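You operate a simulated robot arm through the tools that you are given. There is no shell and no other tool. Be economical: measure what you need, move in short steps, check, and stop when the job is done.

You run a simulated robot arm. Do the job below in one go: nothing can be reset, and whatever is moved stays where it is left.

TASK
Brush the grit off the grease packer, then pack the red bearing till grease shows all round.
Fine: green brush put back; packer arm over the bearing to pump, aside after; none spilt; it stays in the cup.

Only the result counts: the job must be done as asked and must still hold three seconds after the hand-in. Knocking over, shifting, dropping, spilling or breaking anything else fails it.

THE ROBOT
A 7-joint arm with a two-finger parallel gripper, fixed in place. Base frame: the origin is at the foot of the arm, x ahead of it, y to its left, z up; the work surface is at about z = 0. Lengths are in m, angles in rad, forces in N, time in s.
With the tool pointing down near the work surface it reaches from about 0.24 to 0.62 m from the base axis. Its first joint turns from -1.152 to 1.152 rad. Payload 2.6 kg.
The tool frame sits at the grasp point between the pads (the TCP): z along the fingers, y along the line on which they close. The tips reach 0.03 m beyond it. The gripper opens to 0.094 m. The fingers are 0.028 m wide and 0.01 m thick; the gripper's body (0.05 by 0.096 m) begins 0.055 m behind the TCP.
Orientation is that of the tool frame in the base frame, as a unit quaternion [w, x, y, z]. With the fingers straight down and closing along the base's y, the tool's x points along the base's -x, its y along +y and its z along -z.

THE INTERFACE
- The arm moves only by the tool arm_command. Its argument "increments" is one flat list of numbers, 7 for each row, row after row: the shift along the base's x, y, z in m, then the turn, a rotation vector about the base's x, y, z in rad, then the finger opening in m, from 0 to 0.094. In form: [dx, dy, dz, wx, wy, wz, hand, dx, dy, dz, wx, wy, wz, hand, ...]. A call has 1 to 20 rows; each row shifts and turns the commanded pose from where the row before left it. Each row takes 0.2 s and may step no farther than 0.05 m and 0.15 rad from the row before; otherwise, or with a gripper value out of range, the whole call is refused. Where a pose cannot be reached the arm comes as near as it can. A force on the tool above 40 N (or 10 N above the force at the start of the call, whichever is more), or a blocked arm, ends the call early, and 0.2 s more pass. Each finger travels about 0.072 m/s and halts on what it meets, pressing with about 35 N; the grip force reading is that of the motor and also rises with nothing between the fingers. The clock runs only during rows and for 0.2 s after the last one: add rows that do not move to give the fingers time. The reply holds the time, the measured pose of the TCP, the force on the tool along the base axes, the opening and the grip force, in the units named above and with some noise, and new pictures: "pictures" is both (left out), scene, wrist or none.
- Cameras (640 x 400 px; columns grow to the right, rows downward): "scene" is fixed at [0.0321, 0.4214, 0.5828]; the picture's right is [-0.83, -0.56, 0.00], its down [-0.22, 0.33, -0.92] and it looks along [0.51, -0.76, -0.40] (base axes); focal length 332 px, centre (320, 200). "wrist" rides on the gripper at [0.076, 0.014, -0.102] in the tool frame; the picture's right is [-0.18, 0.98, 0.00], its down [-0.75, -0.14, -0.64] and it looks along [-0.63, -0.12, 0.77] (tool axes); focal length 243 px, centre (320, 200). There is no depth. A picture from a camera that has moved, and an enlarged one, comes with that camera's place and axes in the base frame and with its lens.
- zoom(camera, box): a new picture of the part [left, top, right, bottom] of that camera's present view, enlarged. No time passes.
- close_job(): hands the job in; it is judged then, once.

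Work in short steps. Places have to be worked out from the pictures, the camera data and where the tool is seen: move nearer, look again, correct. Check each grasp and each placing, and mend what went wrong. You have 120 turns and 200 pictures in all, those below and enlarged ones among them. Open the gripper and draw the arm clear of the work before you hand the job in, unless the task says otherwise; then end with one line.

The tools are called as name(argument=value, ...) on one line, values as JSON. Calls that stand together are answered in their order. arm_command: Moves the arm, as the interface text tells. Its arguments: {"type":"object","properties":{"increments":{"type":"array","items":{"type":"number"}},"pictures":{"type":"string","enum":["both","scene","wrist","none"]}},"required":["increments"]} The other tools are called the same way: zoom (camera, box) takes an enlarged picture of a part of a camera's view; close_job () hands the job in.

At the start:

```text
time_s: 0.0
position: [0.242, -0.172, 0.4298]
orientation: [0.0, 0.0, 1.0, 0.001]
force: [0.2, -0.9, 0.4]
opening: 0.0943
grip_force: 0.1
```

scene: 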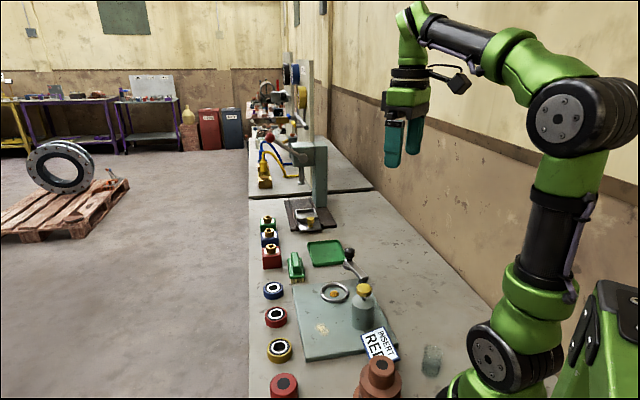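
wrist: 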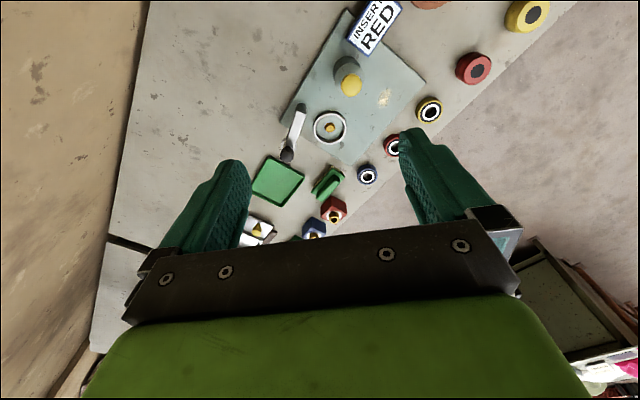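

I see a grease packer plate with cup, a pump/arm, brush, tray and bearings. I'll zoom in to understand the details.

zoom(camera="scene", box=[250, 230, 410, 330])

zoom(camera="scene", box=[250, 300, 410, 400])

zoom(camera="wrist", box=[240, 60, 480, 210])

```text
4.00 times, centred on (330, 280) of scene
camera zoom: at [0.0321, 0.4214, 0.5828], right [-0.83, -0.56, 0.0], down [-0.22, 0.33, -0.92], along [0.51, -0.76, -0.4], focal length 1327 px, centre (280, -120)
```

zoom: 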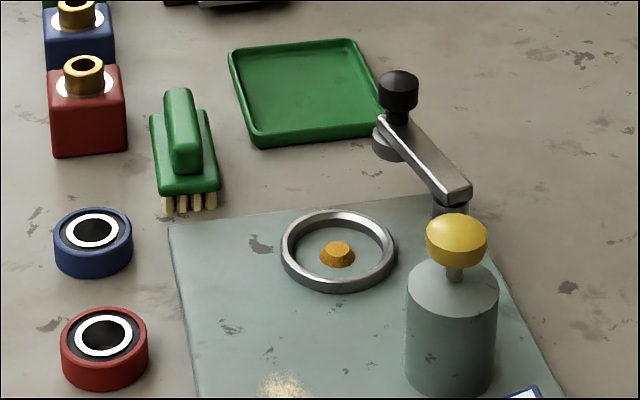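

```text
4.00 times, centred on (330, 350) of scene
camera zoom: at [0.0321, 0.4214, 0.5828], right [-0.83, -0.56, 0.0], down [-0.22, 0.33, -0.92], along [0.51, -0.76, -0.4], focal length 1327 px, centre (280, -400)
```

zoom: 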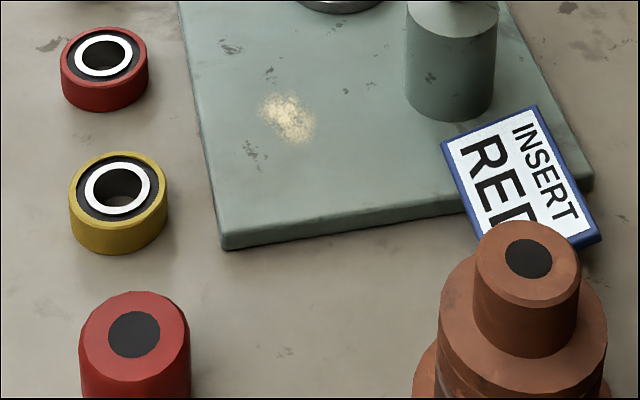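

```text
2.67 times, centred on (360, 135) of wrist
camera zoom: at [0.1645, -0.1574, 0.5327], right [0.18, 0.98, 0.0], down [0.75, -0.14, 0.64], along [0.63, -0.12, -0.77], focal length 647 px, centre (213, 373)
```

zoom: 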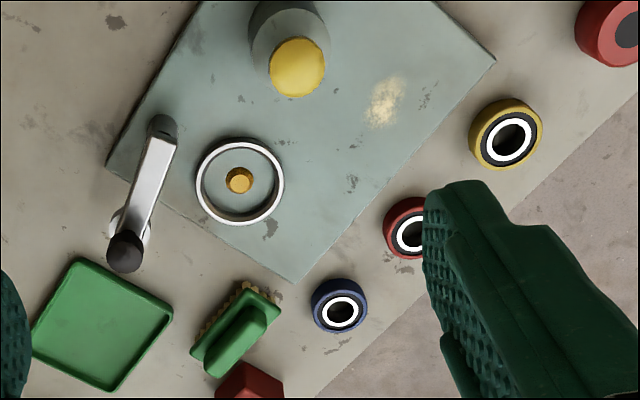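

The candidate red bearing is at about (0.45,-0.02), with the cup at (0.39,-0.175), the brush at (0.54,-0.2) and the grit at (0.35,-0.06). I'll move the wrist camera closer to refine these.

arm_command(increments=[0.015, 0.02, -0.04, 0, 0, 0, 0.094, 0.015, 0.02, -0.04, 0, 0, 0, 0.094, 0.01, 0.01, -0.04, 0, 0, 0, 0.094, 0, 0, 0, 0, 0, 0, 0.094], pictures="wrist")

```text
time_s: 1.0
position: [0.2805, -0.1207, 0.3077]
orientation: [0.0, 0.0, 1.0, 0.0]
force: [-0.5, -0.4, 0.6]
opening: 0.094
grip_force: 0.0
camera wrist: at [0.2041, -0.1077, 0.41], right [0.19, 0.98, 0.0], down [0.75, -0.14, 0.64], along [0.63, -0.12, -0.77], focal length 243 px, centre (320, 200)
```

wrist: 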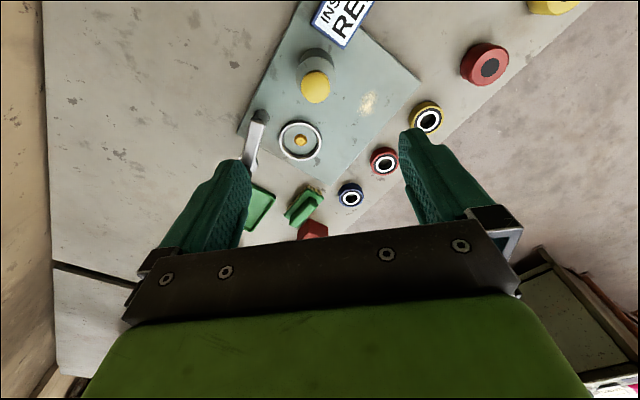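

Zoom in for precise pixel positions of the plate and brush.

zoom(camera="wrist", box=[230, 100, 390, 200])

zoom(camera="wrist", box=[280, 40, 440, 140])

zoom(camera="wrist", box=[230, 150, 390, 250])

```text
4.00 times, centred on (310, 150) of wrist
camera zoom: at [0.2041, -0.1077, 0.41], right [0.19, 0.98, 0.0], down [0.75, -0.14, 0.64], along [0.63, -0.12, -0.77], focal length 970 px, centre (360, 400)
```

zoom: 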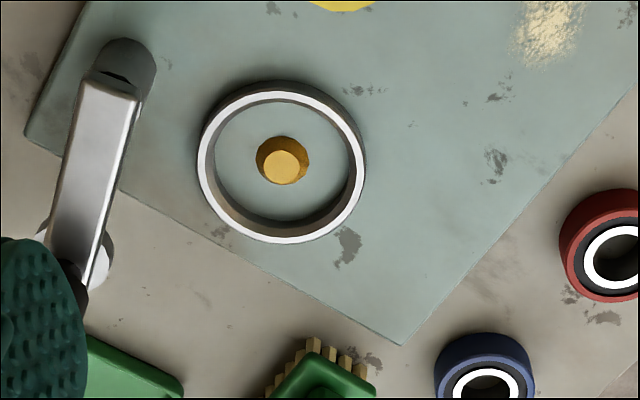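

```text
4.00 times, centred on (360, 90) of wrist
camera zoom: at [0.2041, -0.1077, 0.41], right [0.19, 0.98, 0.0], down [0.75, -0.14, 0.64], along [0.63, -0.12, -0.77], focal length 970 px, centre (160, 640)
```

zoom: 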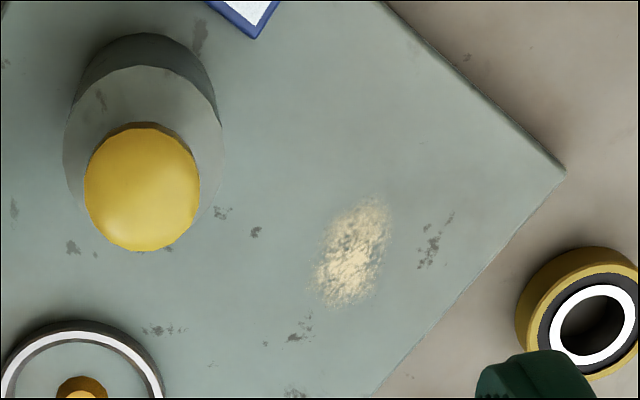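

```text
4.00 times, centred on (310, 200) of wrist
camera zoom: at [0.2041, -0.1077, 0.41], right [0.19, 0.98, 0.0], down [0.75, -0.14, 0.64], along [0.63, -0.12, -0.77], focal length 970 px, centre (360, 200)
```

zoom: 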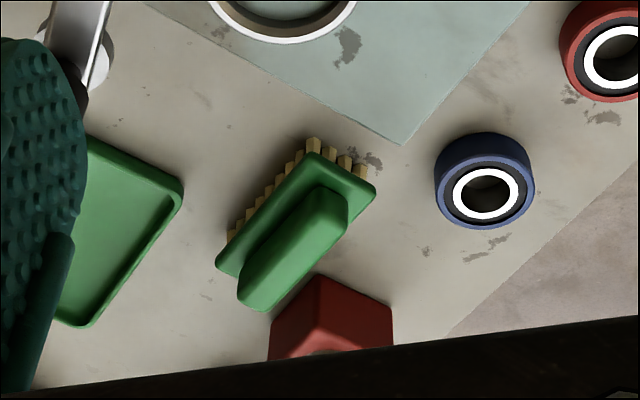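

The brush is at about (0.53,-0.20) with its long axis along (1,-1), and the plate is turned 45°. I'll turn the tool by -45° about z and move above the brush to look again.

arm_command(increments=[0.04, -0.012, 0, 0, 0, -0.131, 0.094, 0.04, -0.013, 0, 0, 0, -0.131, 0.094, 0.042, -0.014, -0.02, 0, 0, -0.131, 0.094, 0.042, -0.014, -0.03, 0, 0, -0.131, 0.094, 0.042, -0.014, -0.03, 0, 0, -0.131, 0.094, 0.042, -0.013, -0.03, 0, 0, -0.131, 0.094, 0, 0, 0, 0, 0, 0, 0.094], pictures="both")

```text
refused: row 4 steps farther than a row can; nothing moved
```

One row exceeded 0.05 m, so I'll spread the move over more rows.

arm_command(increments=[0.035, -0.012, -0.01, 0, 0, -0.131, 0.094, 0.035, -0.011, -0.015, 0, 0, -0.131, 0.094, 0.036, -0.011, -0.015, 0, 0, -0.131, 0.094, 0.036, -0.011, -0.015, 0, 0, -0.131, 0.094, 0.036, -0.012, -0.015, 0, 0, -0.131, 0.094, 0.036, -0.012, -0.02, 0, 0, -0.1305, 0.094, 0.035, -0.011, -0.02, 0, 0, 0, 0.094, 0, 0, 0, 0, 0, 0, 0.094], pictures="both")

```text
time_s: 2.8
position: [0.5274, -0.2032, 0.1988]
orientation: [0.001, 0.383, 0.924, 0.0]
force: [0.0, -0.5, -0.5]
opening: 0.0939
grip_force: 0.1
camera wrist: at [0.4843, -0.139, 0.3015], right [0.83, 0.56, 0.0], down [0.43, -0.63, 0.64], along [0.36, -0.53, -0.77], focal length 243 px, centre (320, 200)
```

scene: 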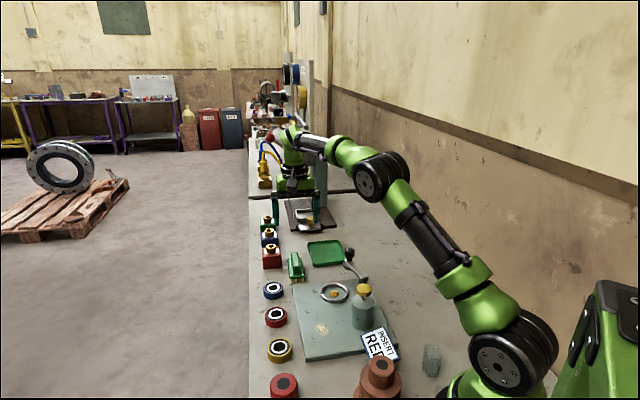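
wrist: 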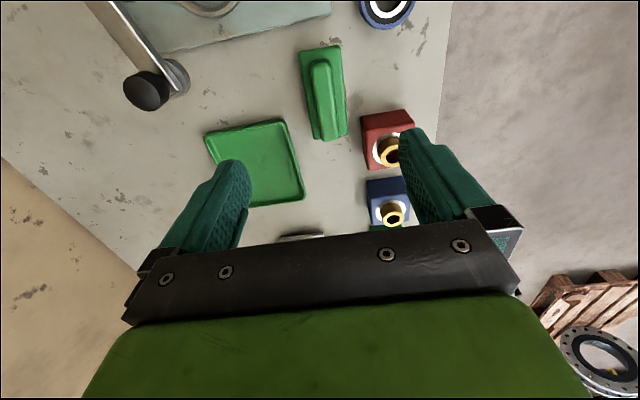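

zoom(camera="wrist", box=[240, 30, 400, 150])

zoom(camera="scene", box=[270, 230, 334, 290])

```text
3.33 times, centred on (320, 90) of wrist
camera zoom: at [0.4843, -0.139, 0.3015], right [0.83, 0.56, 0.0], down [0.43, -0.63, 0.64], along [0.36, -0.53, -0.77], focal length 809 px, centre (320, 567)
```

zoom: 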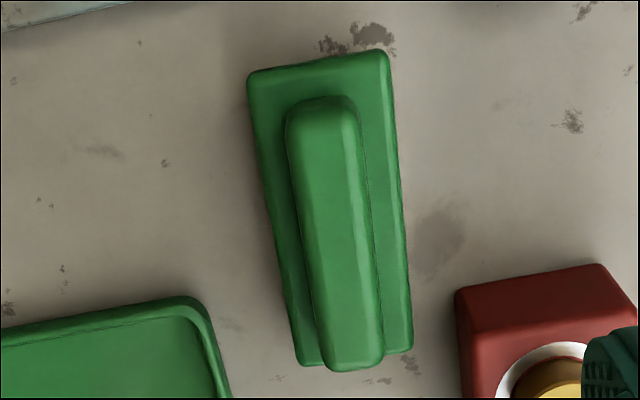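

```text
6.67 times, centred on (302, 260) of scene
camera zoom: at [0.0321, 0.4214, 0.5828], right [-0.83, -0.56, 0.0], down [-0.22, 0.33, -0.92], along [0.51, -0.76, -0.4], focal length 2212 px, centre (440, -200)
```

zoom: 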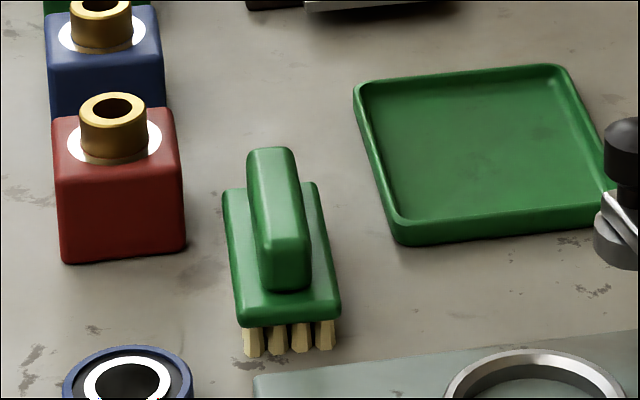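

Handle top is at about z 0.05, block top at 0.025, and the axis is at -48°. The red block is close on the right, so I'll narrow the opening and grip slightly towards the near end at (0.528,-0.196). I'll stop at z 0.09 to check.

arm_command(increments=[0, 0.003, -0.02, 0, 0, -0.04, 0.04, 0.0006, 0.004, -0.045, 0, 0, 0, 0.04, 0, 0, -0.044, 0, 0, 0, 0.04, 0, 0, 0, 0, 0, 0, 0.04], pictures="both")

```text
time_s: 3.8
position: [0.5314, -0.1928, 0.0935]
orientation: [0.0, 0.401, 0.916, -0.001]
force: [-0.3, -0.1, 0.1]
opening: 0.0401
grip_force: 0.1
camera wrist: at [0.4895, -0.1283, 0.1947], right [0.85, 0.53, 0.0], down [0.41, -0.65, 0.64], along [0.34, -0.54, -0.77], focal length 243 px, centre (320, 200)
```

scene: 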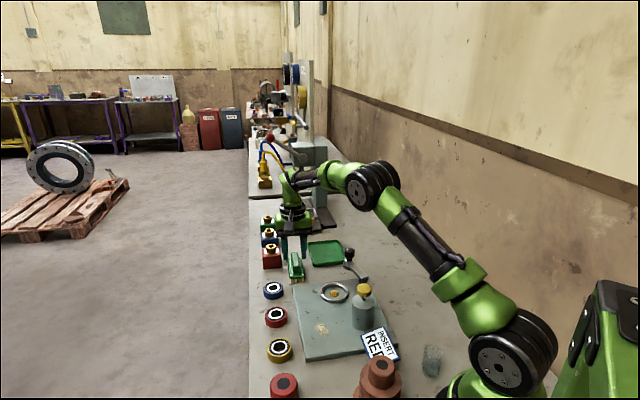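
wrist: 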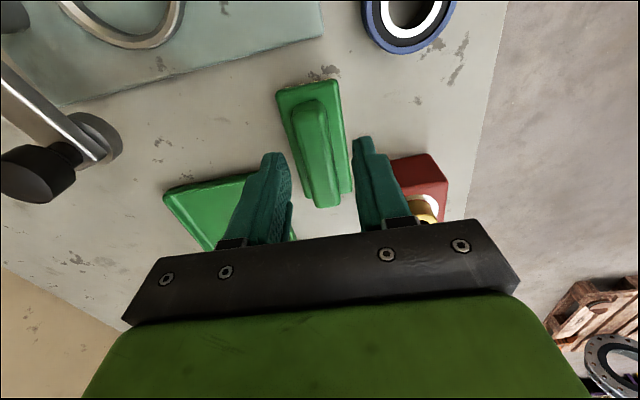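

The fingers straddle the handle nearly centred, off by about 2 mm. I'll correct that and lower.

arm_command(increments=[-0.0017, -0.001, -0.015, 0, 0, 0, 0.04, 0, 0, -0.015, 0, 0, 0, 0.04, 0, 0, 0, 0, 0, 0, 0.04], pictures="wrist")

zoom(camera="scene", box=[250, 220, 350, 290])

```text
time_s: 4.6
position: [0.5291, -0.1953, 0.0615]
orientation: [0.0, 0.401, 0.916, 0.001]
force: [-0.4, -0.4, -0.6]
opening: 0.0401
grip_force: 0.0
camera wrist: at [0.4873, -0.13, 0.1633], right [0.85, 0.53, 0.0], down [0.41, -0.65, 0.64], along [0.34, -0.54, -0.77], focal length 243 px, centre (320, 200)
```

wrist: 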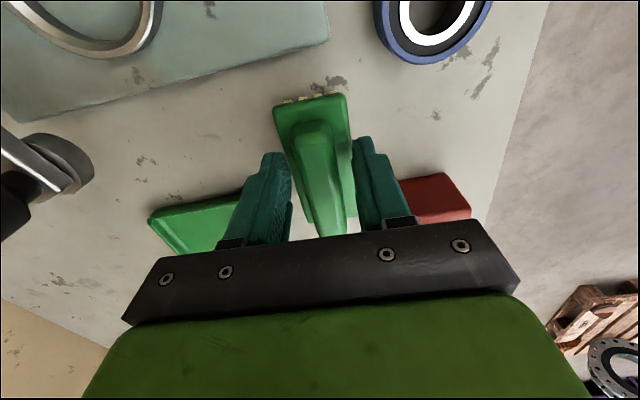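

```text
5.71 times, centred on (300, 255) of scene
camera zoom: at [0.0321, 0.4214, 0.5828], right [-0.83, -0.56, 0.0], down [-0.22, 0.33, -0.92], along [0.51, -0.76, -0.4], focal length 1896 px, centre (434, -114)
```

zoom: 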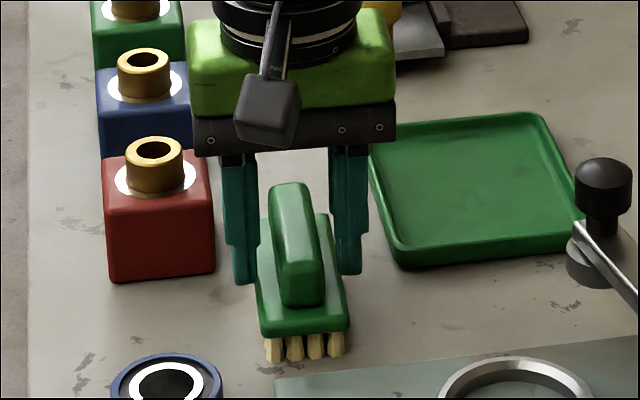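

The fingers are at handle height just above the block. I'll close gently and check the grip.

arm_command(increments=[0, 0, -0.002, 0, 0, 0, 0.03, 0, 0, 0, 0, 0, 0, 0.015, 0, 0, 0, 0, 0, 0, 0.01, 0, 0, 0, 0, 0, 0, 0.01], pictures="wrist")

zoom(camera="scene", box=[250, 220, 350, 290])

```text
time_s: 5.6
position: [0.528, -0.1953, 0.0598]
orientation: [0.0, 0.401, 0.916, 0.0]
force: [-0.1, 0.8, 1.0]
opening: 0.0213
grip_force: 35.5
camera wrist: at [0.487, -0.1302, 0.1618], right [0.85, 0.53, 0.0], down [0.41, -0.65, 0.64], along [0.34, -0.54, -0.77], focal length 243 px, centre (320, 200)
```

wrist: 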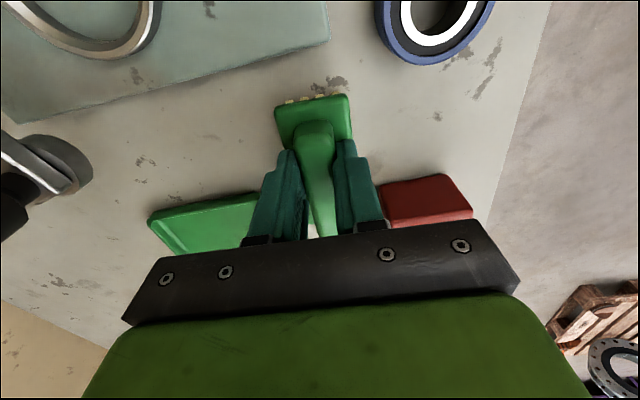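

```text
5.71 times, centred on (300, 255) of scene
camera zoom: at [0.0321, 0.4214, 0.5828], right [-0.83, -0.56, 0.0], down [-0.22, 0.33, -0.92], along [0.51, -0.76, -0.4], focal length 1896 px, centre (434, -114)
```

zoom: 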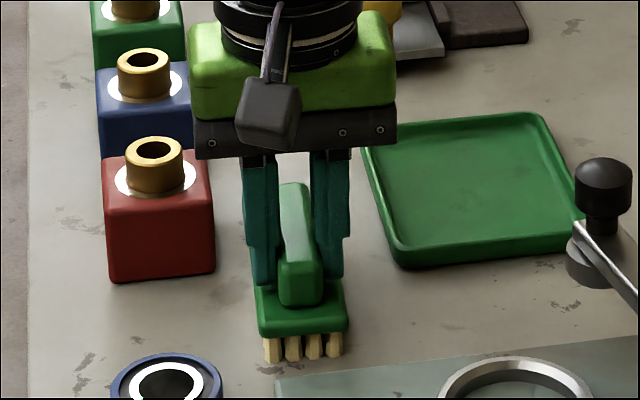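

Firm grip (opening 0.0213); original grip pose is (0.528,-0.195,0.060). I'll lift and carry the brush high to hover behind the grit.

arm_command(increments=[0, 0, 0.04, 0, 0, 0, 0.01, 0, 0, 0.04, 0, 0, 0, 0.01, 0, 0, 0.04, 0, 0, 0, 0.01, -0.04, 0.025, 0, 0, 0, 0, 0.01, -0.04, 0.025, 0, 0, 0, 0, 0.01, -0.04, 0.025, 0, 0, 0, 0, 0.01, -0.04, 0.025, 0, 0, 0, 0, 0.01, -0.04, 0.025, 0, 0, 0, 0, 0.01, -0.004, 0.003, -0.03, 0, 0, 0, 0.01, 0, 0, 0, 0, 0, 0, 0.01], pictures="both")

zoom(camera="scene", box=[250, 260, 410, 360])

```text
time_s: 7.8
position: [0.3242, -0.0667, 0.1504]
orientation: [0.001, 0.401, 0.916, 0.0]
force: [0.3, -0.6, -0.7]
opening: 0.0207
grip_force: 35.3
camera wrist: at [0.2837, -0.0019, 0.2525], right [0.85, 0.53, 0.0], down [0.41, -0.65, 0.64], along [0.34, -0.54, -0.77], focal length 243 px, centre (320, 200)
```

scene: 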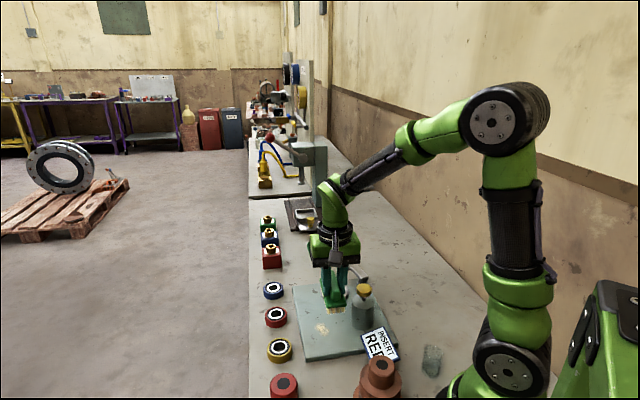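
wrist: 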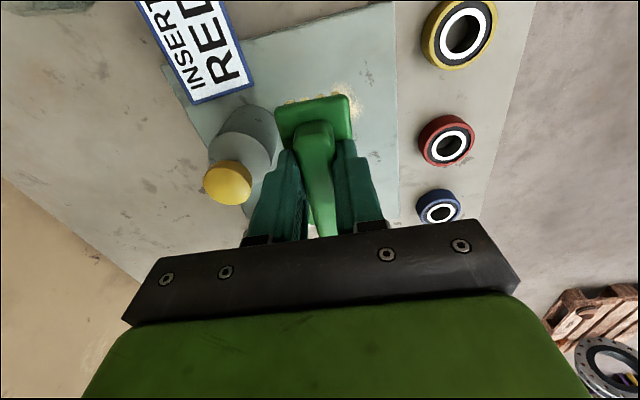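

```text
4.00 times, centred on (330, 310) of scene
camera zoom: at [0.0321, 0.4214, 0.5828], right [-0.83, -0.56, 0.0], down [-0.22, 0.33, -0.92], along [0.51, -0.76, -0.4], focal length 1327 px, centre (280, -240)
```

zoom: 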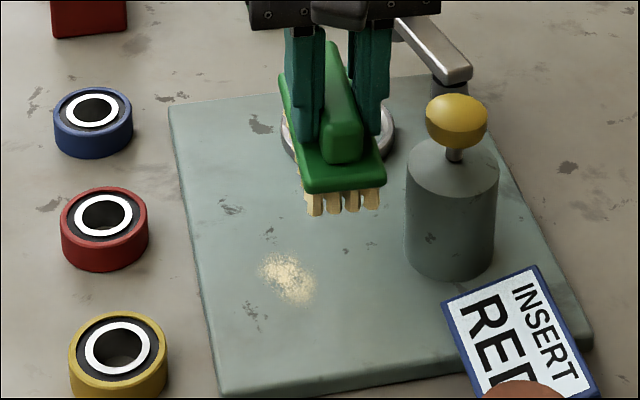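

Grit lies just ahead of the brush in the sweep direction (+x+y). I'll back off slightly and lower until the bristles nearly touch the plate.

arm_command(increments=[-0.004, -0.004, -0.03, 0, 0, 0, 0.01, 0, 0, -0.03, 0, 0, 0, 0.01, 0, 0, -0.01, 0, 0, 0, 0.01, 0, 0, 0, 0, 0, 0, 0.01], pictures="both")

zoom(camera="scene", box=[250, 260, 410, 360])

```text
time_s: 8.8
position: [0.3199, -0.0722, 0.0771]
orientation: [0.001, 0.402, 0.916, 0.0]
force: [1.2, -0.3, -0.4]
opening: 0.0213
grip_force: 34.5
camera wrist: at [0.2788, -0.006, 0.1811], right [0.85, 0.53, 0.0], down [0.41, -0.65, 0.64], along [0.34, -0.54, -0.77], focal length 243 px, centre (320, 200)
```

scene: 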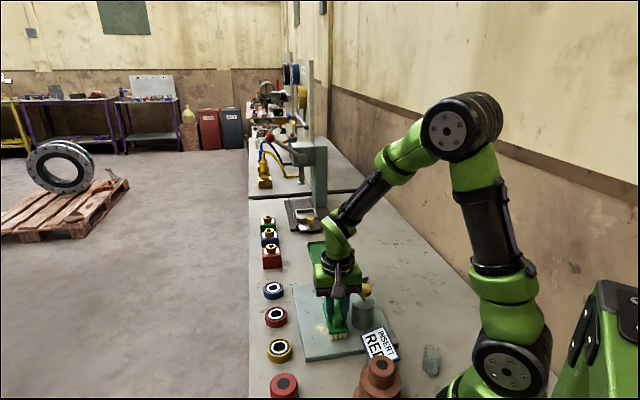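
wrist: 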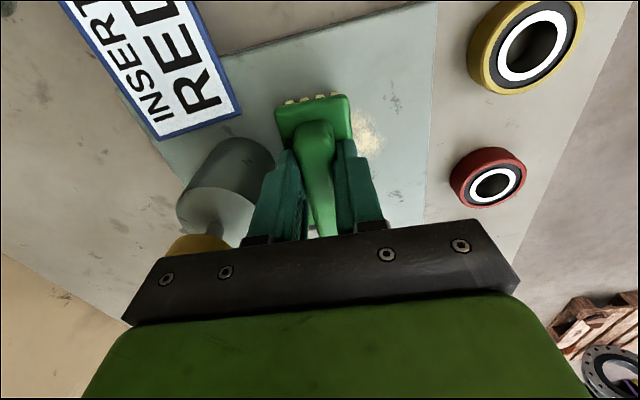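

```text
4.00 times, centred on (330, 310) of scene
camera zoom: at [0.0321, 0.4214, 0.5828], right [-0.83, -0.56, 0.0], down [-0.22, 0.33, -0.92], along [0.51, -0.76, -0.4], focal length 1327 px, centre (280, -240)
```

zoom: 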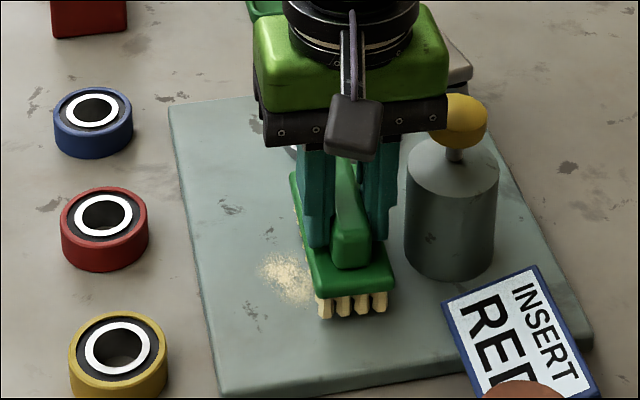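

The grit is right beside the near end of the brush. I'll shift 1 cm towards (-x,+y) to centre better, then lower gently to contact.

arm_command(increments=[-0.009, 0.009, 0, 0, 0, 0, 0.01, 0, 0, -0.004, 0, 0, 0, 0.01, 0, 0, -0.002, 0, 0, 0, 0.01, 0, 0, 0, 0, 0, 0, 0.01], pictures="none")

```text
time_s: 9.8
position: [0.3107, -0.0621, 0.0736]
orientation: [0.0, 0.401, 0.916, 0.0]
force: [-2.9, 2.9, 10.1]
opening: 0.0211
grip_force: 34.9
```

Bristles touch the plate at z≈0.0736 (10 N). I'll sweep slowly about 6.3 cm along (+x,+y), towards the plate edge and short of the bearings.

arm_command(increments=[0.0065, 0.0062, 0.0005, 0, 0, 0, 0.01, 0.0065, 0.0062, 0, 0, 0, 0, 0.01, 0.0065, 0.0062, 0, 0, 0, 0, 0.01, 0.0065, 0.0062, 0, 0, 0, 0, 0.01, 0.0065, 0.0062, 0, 0, 0, 0, 0.01, 0.0065, 0.0062, 0, 0, 0, 0, 0.01, 0.0065, 0.0062, 0, 0, 0, 0, 0.01], pictures="both")

zoom(camera="scene", box=[250, 260, 410, 360])

```text
time_s: 11.4
position: [0.358, -0.0188, 0.0729]
orientation: [0.0, 0.401, 0.916, 0.0]
force: [1.0, -0.3, -1.2]
opening: 0.0212
grip_force: 35.1
camera wrist: at [0.3162, 0.0463, 0.1757], right [0.85, 0.53, 0.0], down [0.41, -0.65, 0.64], along [0.34, -0.54, -0.77], focal length 243 px, centre (320, 200)
```

scene: 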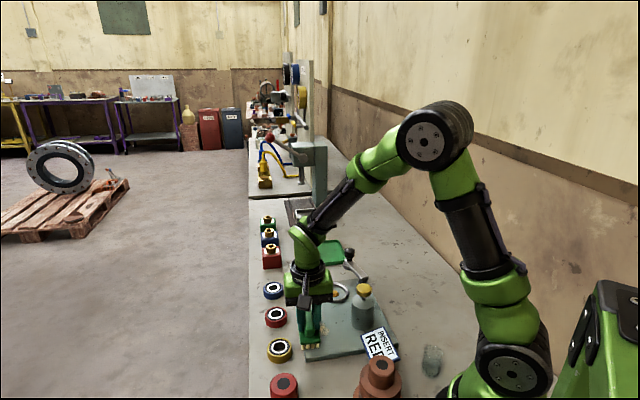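
wrist: 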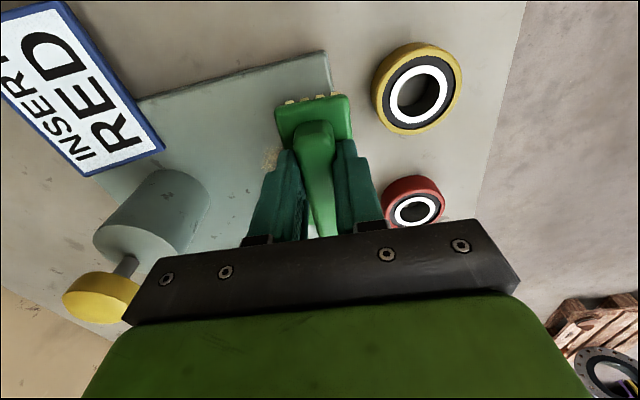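

```text
4.00 times, centred on (330, 310) of scene
camera zoom: at [0.0321, 0.4214, 0.5828], right [-0.83, -0.56, 0.0], down [-0.22, 0.33, -0.92], along [0.51, -0.76, -0.4], focal length 1327 px, centre (280, -240)
```

zoom: 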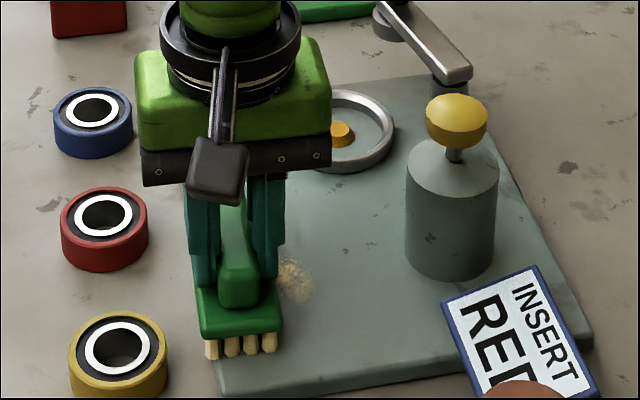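

The grit has faded but isn't gone. I'll lift, go back and sweep again slightly lower.

arm_command(increments=[0, 0, 0.02, 0, 0, 0, 0.01, -0.0225, -0.0217, 0, 0, 0, 0, 0.01, -0.023, -0.0217, 0, 0, 0, 0, 0.01, 0, 0, -0.015, 0, 0, 0, 0.01, 0, 0, -0.006, 0, 0, 0, 0.01, 0.0065, 0.0062, 0, 0, 0, 0, 0.01, 0.0065, 0.0062, 0, 0, 0, 0, 0.01, 0.0065, 0.0062, 0, 0, 0, 0, 0.01, 0.0065, 0.0062, 0, 0, 0, 0, 0.01, 0.0065, 0.0062, 0, 0, 0, 0, 0.01, 0.0065, 0.0062, 0, 0, 0, 0, 0.01, 0.0065, 0.0062, 0, 0, 0, 0, 0.01], pictures="wrist")

zoom(camera="scene", box=[250, 260, 410, 360])

```text
time_s: 14.0
position: [0.3574, -0.02, 0.0718]
orientation: [0.001, 0.401, 0.916, 0.001]
force: [-7.8, -7.8, 30.8]
opening: 0.0212
grip_force: 35.3
camera wrist: at [0.3167, 0.0458, 0.1751], right [0.85, 0.53, 0.0], down [0.41, -0.65, 0.64], along [0.34, -0.55, -0.77], focal length 243 px, centre (320, 200)
```

wrist: 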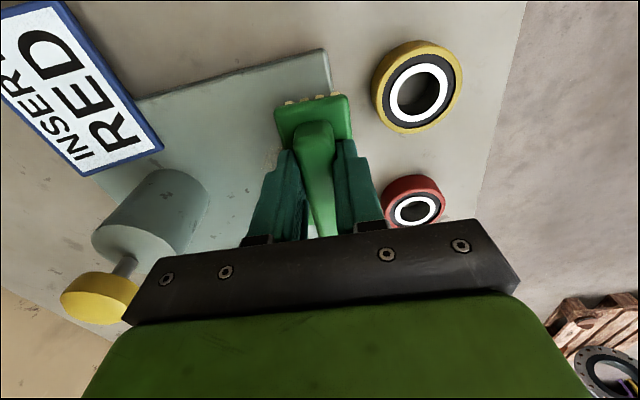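

```text
4.00 times, centred on (330, 310) of scene
camera zoom: at [0.032, 0.4214, 0.5828], right [-0.83, -0.56, 0.0], down [-0.22, 0.33, -0.92], along [0.51, -0.76, -0.4], focal length 1327 px, centre (280, -240)
```

zoom: 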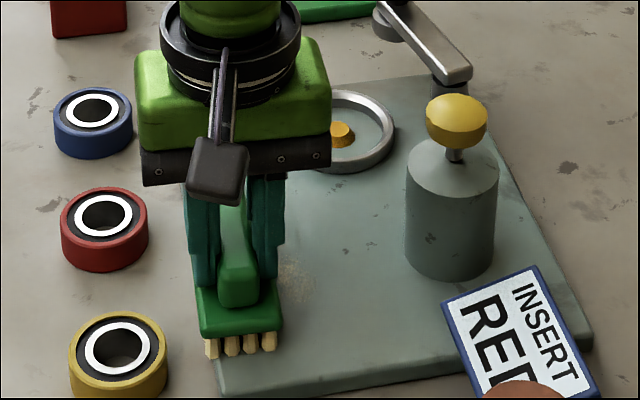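

Nearly gone. I'll do one more stroke with less pressure.

arm_command(increments=[0, 0, 0.02, 0, 0, 0, 0.01, -0.0225, -0.0217, 0, 0, 0, 0, 0.01, -0.023, -0.0217, 0, 0, 0, 0, 0.01, 0, 0, -0.015, 0, 0, 0, 0.01, 0, 0, -0.0045, 0, 0, 0, 0.01, 0.0065, 0.0062, 0, 0, 0, 0, 0.01, 0.0065, 0.0062, 0, 0, 0, 0, 0.01, 0.0065, 0.0062, 0, 0, 0, 0, 0.01, 0.0065, 0.0062, 0, 0, 0, 0, 0.01, 0.0065, 0.0062, 0, 0, 0, 0, 0.01, 0.0065, 0.0062, 0, 0, 0, 0, 0.01, 0.0065, 0.0062, 0, 0, 0, 0, 0.01], pictures="none")

zoom(camera="scene", box=[250, 260, 410, 360])

```text
time_s: 16.6
position: [0.3565, -0.0182, 0.073]
orientation: [0.0, 0.403, 0.915, 0.001]
force: [-5.2, -3.6, 16.7]
opening: 0.0209
grip_force: 35.0
```

```text
4.00 times, centred on (330, 310) of scene
camera zoom: at [0.032, 0.4214, 0.5828], right [-0.83, -0.56, 0.0], down [-0.22, 0.33, -0.92], along [0.51, -0.76, -0.4], focal length 1327 px, centre (280, -240)
```

zoom: 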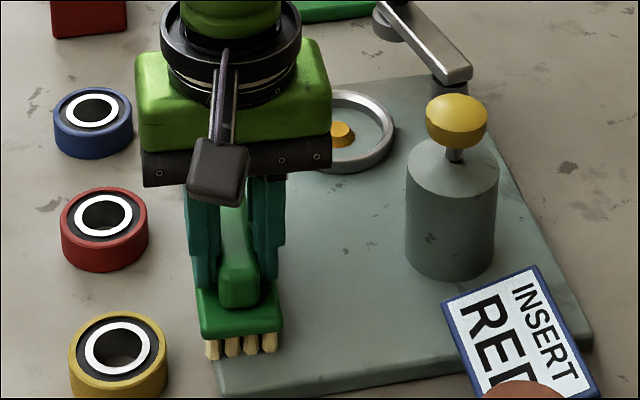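

Grit is gone. I'll lift the brush and carry it back above its original spot.

arm_command(increments=[0, 0, 0.04, 0, 0, 0, 0.01, 0, 0, 0.04, 0, 0, 0, 0.01, 0, 0, 0.03, 0, 0, 0, 0.01, 0.0285, -0.02925, 0, 0, 0, 0, 0.01, 0.0285, -0.02925, 0, 0, 0, 0, 0.01, 0.0285, -0.02925, 0, 0, 0, 0, 0.01, 0.0285, -0.02925, 0, 0, 0, 0, 0.01, 0.0285, -0.02925, 0, 0, 0, 0, 0.01, 0.0285, -0.02925, 0, 0, 0, 0, 0.01, 0, 0, -0.04, 0, 0, 0, 0.01, 0, 0, 0, 0, 0, 0, 0.01], pictures="wrist")

zoom(camera="scene", box=[250, 220, 410, 360])

```text
time_s: 19.0
position: [0.5301, -0.1939, 0.1415]
orientation: [0.0, 0.401, 0.916, 0.0]
force: [0.8, -0.4, -1.7]
opening: 0.021
grip_force: 34.8
camera wrist: at [0.4886, -0.1287, 0.2442], right [0.85, 0.53, 0.0], down [0.41, -0.65, 0.64], along [0.34, -0.54, -0.77], focal length 243 px, centre (320, 200)
```

wrist: 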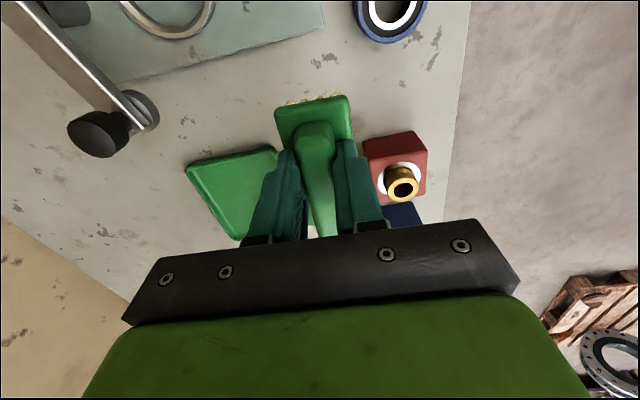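

```text
2.86 times, centred on (330, 290) of scene
camera zoom: at [0.0321, 0.4214, 0.5828], right [-0.83, -0.56, 0.0], down [-0.22, 0.33, -0.92], along [0.51, -0.76, -0.4], focal length 948 px, centre (291, -57)
```

zoom: 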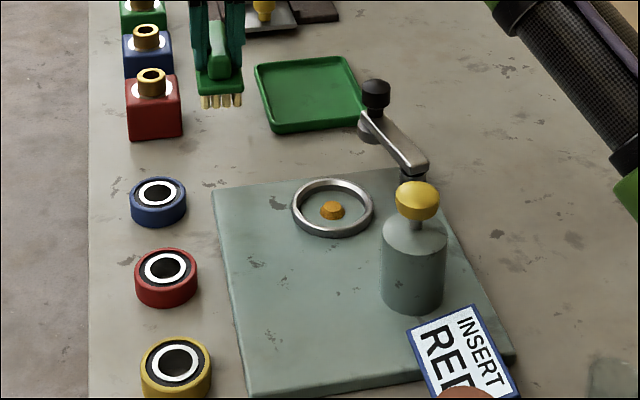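

Plate is clean. I'll lower the brush onto its original spot.

arm_command(increments=[-0.001, -0.001, -0.035, 0, 0, 0, 0.01, 0, 0, -0.035, 0, 0, 0, 0.01, 0, 0, -0.009, 0, 0, 0, 0.01, 0, 0, 0, 0, 0, 0, 0.01], pictures="wrist")

zoom(camera="scene", box=[250, 220, 350, 290])

```text
time_s: 20.0
position: [0.5272, -0.1954, 0.0624]
orientation: [0.0, 0.402, 0.916, 0.001]
force: [0.0, 0.3, -0.4]
opening: 0.0209
grip_force: 34.8
camera wrist: at [0.4866, -0.1304, 0.1657], right [0.85, 0.53, 0.0], down [0.41, -0.65, 0.64], along [0.34, -0.54, -0.77], focal length 243 px, centre (320, 200)
```

wrist: 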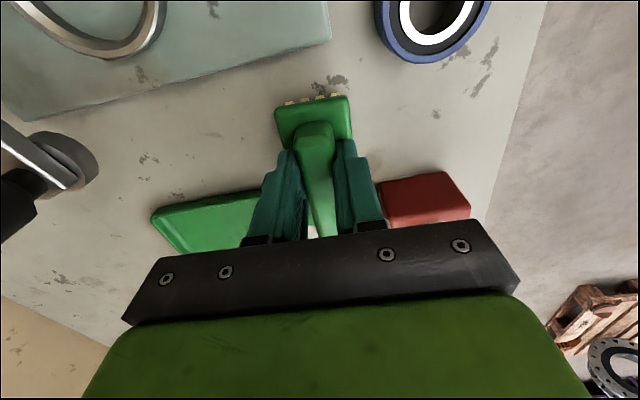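

```text
5.71 times, centred on (300, 255) of scene
camera zoom: at [0.0321, 0.4214, 0.5828], right [-0.83, -0.56, 0.0], down [-0.22, 0.33, -0.92], along [0.51, -0.76, -0.4], focal length 1896 px, centre (434, -114)
```

zoom: 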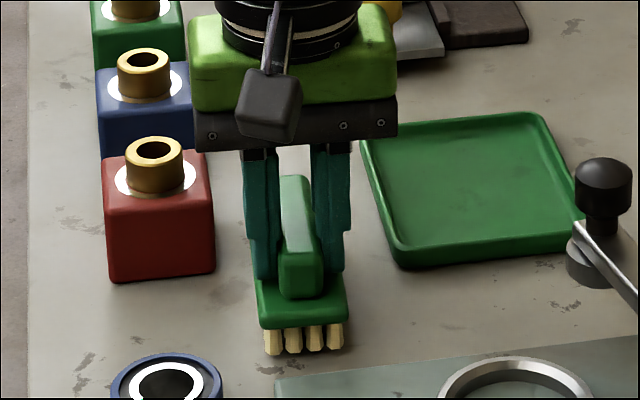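

Same place as before, about 3 mm above the table. I'll lower until contact.

arm_command(increments=[0.0005, 0, -0.0015, 0, 0, 0, 0.01, 0, 0, -0.0015, 0, 0, 0, 0.01, 0, 0, 0, 0, 0, 0, 0.01], pictures="none")

```text
time_s: 20.8
position: [0.5281, -0.1945, 0.0611]
orientation: [-0.001, 0.401, 0.916, 0.0]
force: [0.2, 0.0, -0.6]
opening: 0.0209
grip_force: 35.1
```

arm_command(increments=[0, 0, -0.001, 0, 0, 0, 0.01, 0, 0, -0.001, 0, 0, 0, 0.01, 0, 0, 0, 0, 0, 0, 0.01], pictures="none")

```text
time_s: 21.6
position: [0.5282, -0.1955, 0.0589]
orientation: [0.0, 0.401, 0.916, 0.0]
force: [-0.4, -0.5, -0.4]
opening: 0.0213
grip_force: 35.1
```

No contact yet; the brush may have slid up a little in the grip. I'll continue in 1 mm steps.

arm_command(increments=[0, 0, -0.001, 0, 0, 0, 0.01, 0, 0, -0.0005, 0, 0, 0, 0.01, 0, 0, 0, 0, 0, 0, 0.01], pictures="none")

zoom(camera="scene", box=[270, 240, 320, 280])

```text
time_s: 22.4
position: [0.5292, -0.1961, 0.06]
orientation: [0.001, 0.402, 0.916, -0.001]
force: [-4.2, 0.3, 9.7]
opening: 0.021
grip_force: 34.9
```

```text
10.00 times, centred on (295, 260) of scene
camera zoom: at [0.0321, 0.4215, 0.5828], right [-0.83, -0.56, 0.0], down [-0.22, 0.33, -0.92], along [0.51, -0.76, -0.4], focal length 3318 px, centre (570, -400)
```

zoom: 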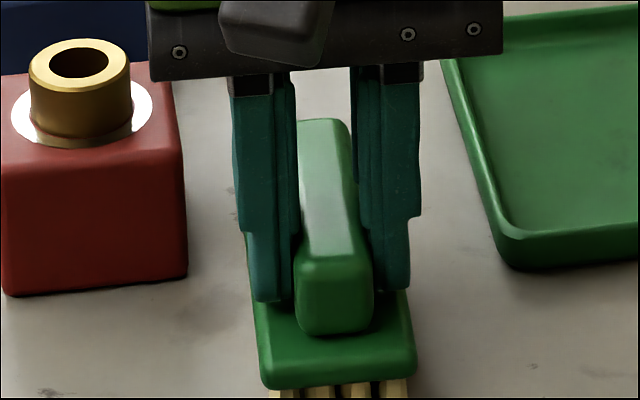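

Contact on the table. I'll release, lift straight up, then move above the red bearing.

arm_command(increments=[0, 0, 0.001, 0, 0, 0, 0.03, 0, 0, 0, 0, 0, 0, 0.036, 0, 0, 0, 0, 0, 0, 0.036, 0, 0, 0.03, 0, 0, 0, 0.036, 0, 0, 0.04, 0, 0, 0, 0.036, 0, 0, 0.04, 0, 0, 0, 0.05, -0.02, 0.045, 0, 0, 0, 0, 0.08, -0.02, 0.045, 0, 0, 0, 0, 0.08, -0.02, 0.045, 0, 0, 0, 0, 0.08, -0.016, 0.043, 0, 0, 0, 0, 0.08, 0, 0, 0, 0, 0, 0, 0.08], pictures="wrist")

zoom(camera="scene", box=[250, 220, 410, 340])

```text
time_s: 24.8
position: [0.4528, -0.0188, 0.1694]
orientation: [0.0, 0.401, 0.916, 0.001]
force: [1.0, -0.8, -0.5]
opening: 0.08
grip_force: 0.0
camera wrist: at [0.4125, 0.0476, 0.2715], right [0.85, 0.53, 0.0], down [0.41, -0.65, 0.64], along [0.34, -0.54, -0.77], focal length 243 px, centre (320, 200)
```

wrist: 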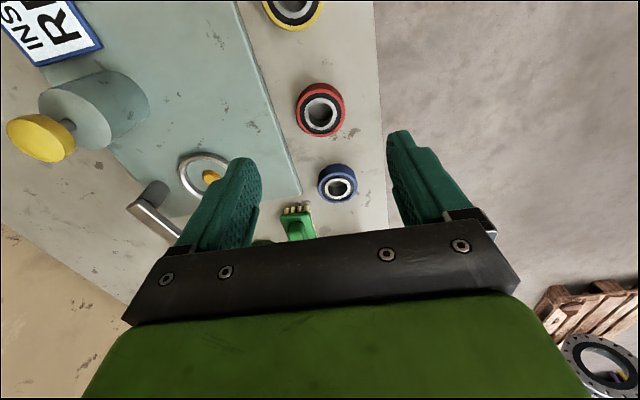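

```text
3.33 times, centred on (330, 280) of scene
camera zoom: at [0.0321, 0.4215, 0.5828], right [-0.83, -0.56, 0.0], down [-0.22, 0.33, -0.92], along [0.51, -0.76, -0.4], focal length 1106 px, centre (287, -67)
```

zoom: 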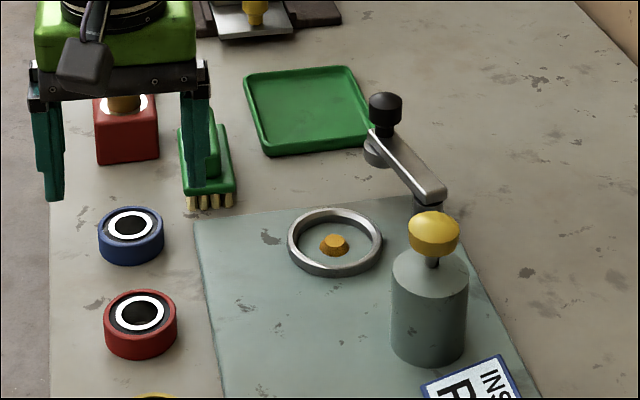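

Brush stands back in place. Now I'll zoom on the red bearing to fix its centre.

zoom(camera="wrist", box=[280, 60, 380, 160])

zoom(camera="wrist", box=[120, 130, 280, 230])

zoom(camera="scene", box=[250, 280, 350, 340])

```text
4.00 times, centred on (330, 110) of wrist
camera zoom: at [0.4125, 0.0476, 0.2715], right [0.85, 0.53, 0.0], down [0.41, -0.65, 0.64], along [0.34, -0.54, -0.77], focal length 970 px, centre (280, 560)
```

zoom: 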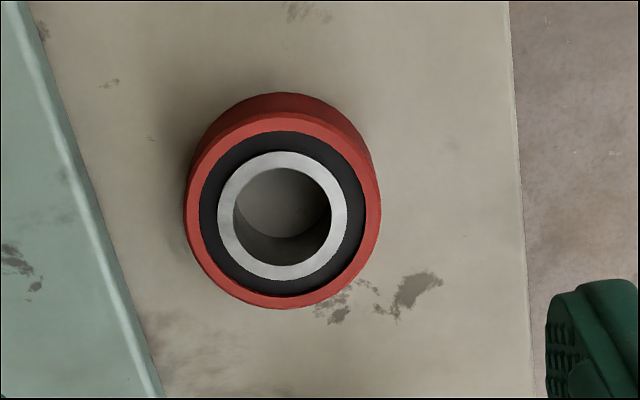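

```text
4.00 times, centred on (200, 180) of wrist
camera zoom: at [0.4125, 0.0476, 0.2715], right [0.85, 0.53, 0.0], down [0.41, -0.65, 0.64], along [0.34, -0.54, -0.77], focal length 970 px, centre (800, 280)
```

zoom: 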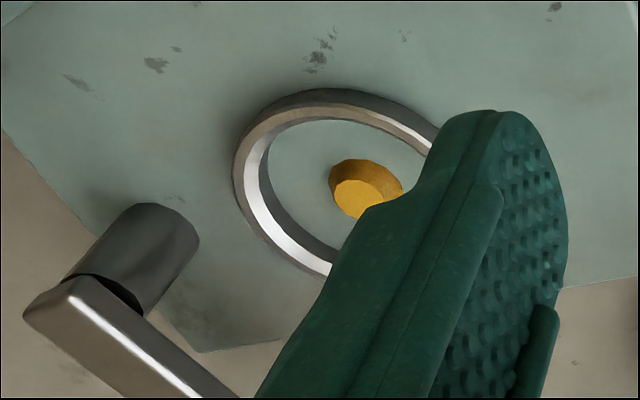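

```text
6.40 times, centred on (300, 310) of scene
camera zoom: at [0.0321, 0.4215, 0.5828], right [-0.83, -0.56, 0.0], down [-0.22, 0.33, -0.92], along [0.51, -0.76, -0.4], focal length 2124 px, centre (448, -504)
```

zoom: 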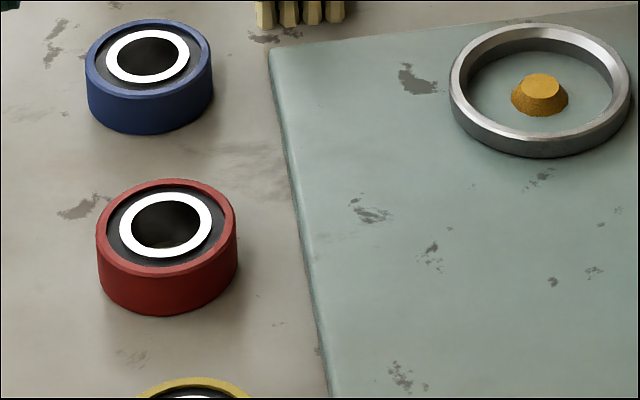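

Bearing centre ≈(0.4625,-0.031), OD 0.050, top z≈0.021. I'll move above it at z 0.09 with opening 0.066 and recheck centring.

arm_command(increments=[0.005, -0.006, -0.03, 0, 0, 0, 0.066, 0.005, -0.006, -0.045, 0, 0, 0, 0.066, 0, 0, 0, 0, 0, 0, 0.066, 0, 0, 0, 0, 0, 0, 0.066], pictures="wrist")

zoom(camera="wrist", box=[240, 60, 400, 180])

```text
time_s: 25.8
position: [0.4629, -0.0291, 0.0934]
orientation: [0.001, 0.401, 0.916, 0.0]
force: [0.4, -0.2, -0.4]
opening: 0.0659
grip_force: 0.0
camera wrist: at [0.4216, 0.0368, 0.1955], right [0.85, 0.53, 0.0], down [0.41, -0.65, 0.64], along [0.34, -0.54, -0.77], focal length 243 px, centre (320, 200)
```

wrist: 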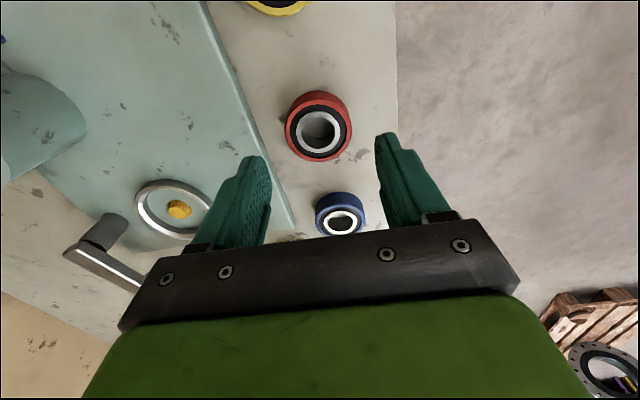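

```text
3.33 times, centred on (320, 120) of wrist
camera zoom: at [0.4216, 0.0368, 0.1955], right [0.85, 0.53, 0.0], down [0.41, -0.65, 0.64], along [0.34, -0.54, -0.77], focal length 809 px, centre (320, 467)
```

zoom: 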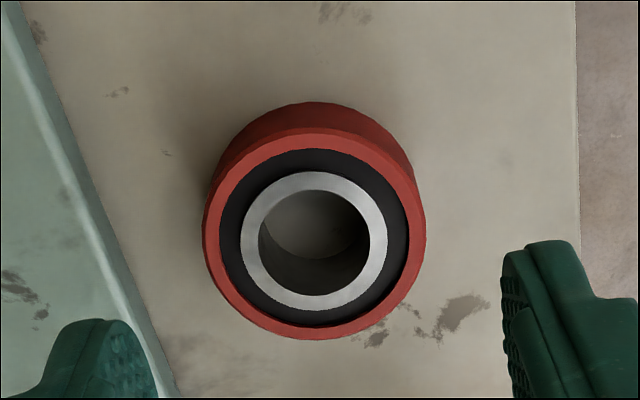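

Centre confirmed at (0.4624,-0.0307). I'll make a small correction and lower to z≈0.043, tips at about 0.013.

arm_command(increments=[-0.0005, -0.0015, -0.025, 0, 0, 0, 0.066, 0, 0, -0.025, 0, 0, 0, 0.066, 0, 0, 0, 0, 0, 0, 0.066], pictures="wrist")

zoom(camera="scene", box=[250, 270, 330, 330])

```text
time_s: 26.6
position: [0.4603, -0.0304, 0.0432]
orientation: [0.0, 0.402, 0.916, -0.001]
force: [-0.8, 0.1, -0.1]
opening: 0.0661
grip_force: 0.1
camera wrist: at [0.4207, 0.0352, 0.1454], right [0.85, 0.53, 0.0], down [0.41, -0.65, 0.64], along [0.34, -0.54, -0.77], focal length 243 px, centre (320, 200)
```

wrist: 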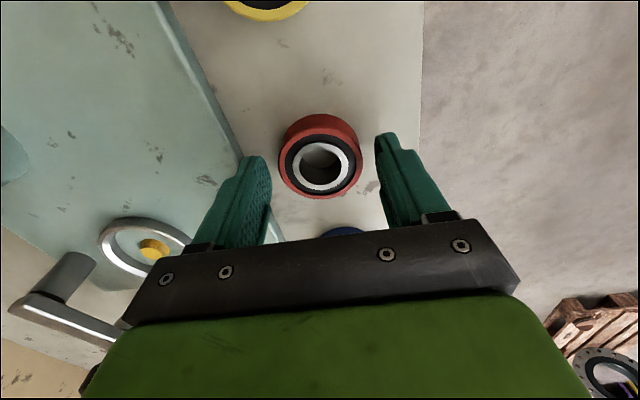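

```text
6.67 times, centred on (290, 300) of scene
camera zoom: at [0.0321, 0.4214, 0.5828], right [-0.83, -0.56, 0.0], down [-0.22, 0.33, -0.92], along [0.51, -0.76, -0.4], focal length 2212 px, centre (520, -467)
```

zoom: 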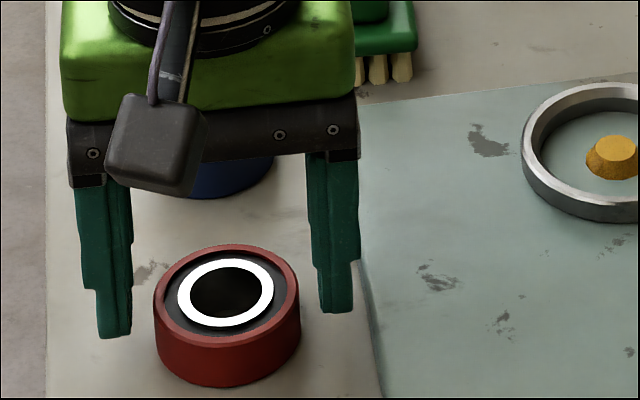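

The fingers straddle the bearing centrally. Closing.

arm_command(increments=[0, 0, 0, 0, 0, 0, 0.056, 0, 0, 0, 0, 0, 0, 0.05, 0, 0, 0, 0, 0, 0, 0.04, 0, 0, 0, 0, 0, 0, 0.04], pictures="wrist")

zoom(camera="wrist", box=[240, 100, 400, 220])

```text
time_s: 27.6
position: [0.4608, -0.0303, 0.0433]
orientation: [-0.001, 0.401, 0.916, 0.0]
force: [0.4, -0.2, 0.4]
opening: 0.0507
grip_force: 35.4
camera wrist: at [0.4206, 0.0353, 0.1456], right [0.85, 0.53, 0.0], down [0.41, -0.65, 0.64], along [0.34, -0.54, -0.77], focal length 243 px, centre (320, 200)
```

wrist: 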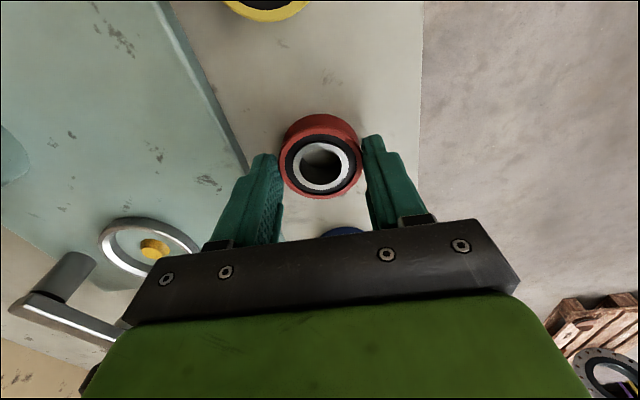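

```text
3.33 times, centred on (320, 160) of wrist
camera zoom: at [0.4206, 0.0353, 0.1456], right [0.85, 0.53, 0.0], down [0.41, -0.65, 0.64], along [0.34, -0.54, -0.77], focal length 809 px, centre (320, 333)
```

zoom: 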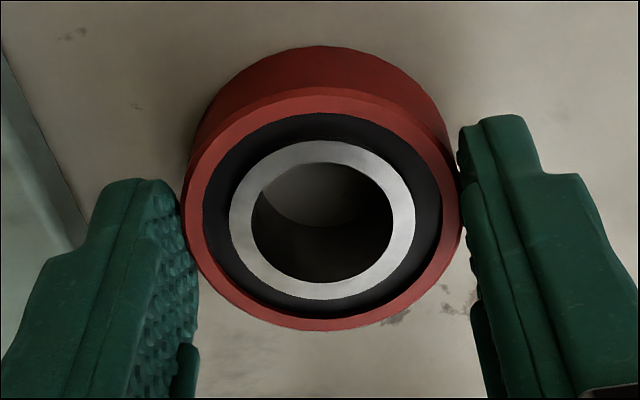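

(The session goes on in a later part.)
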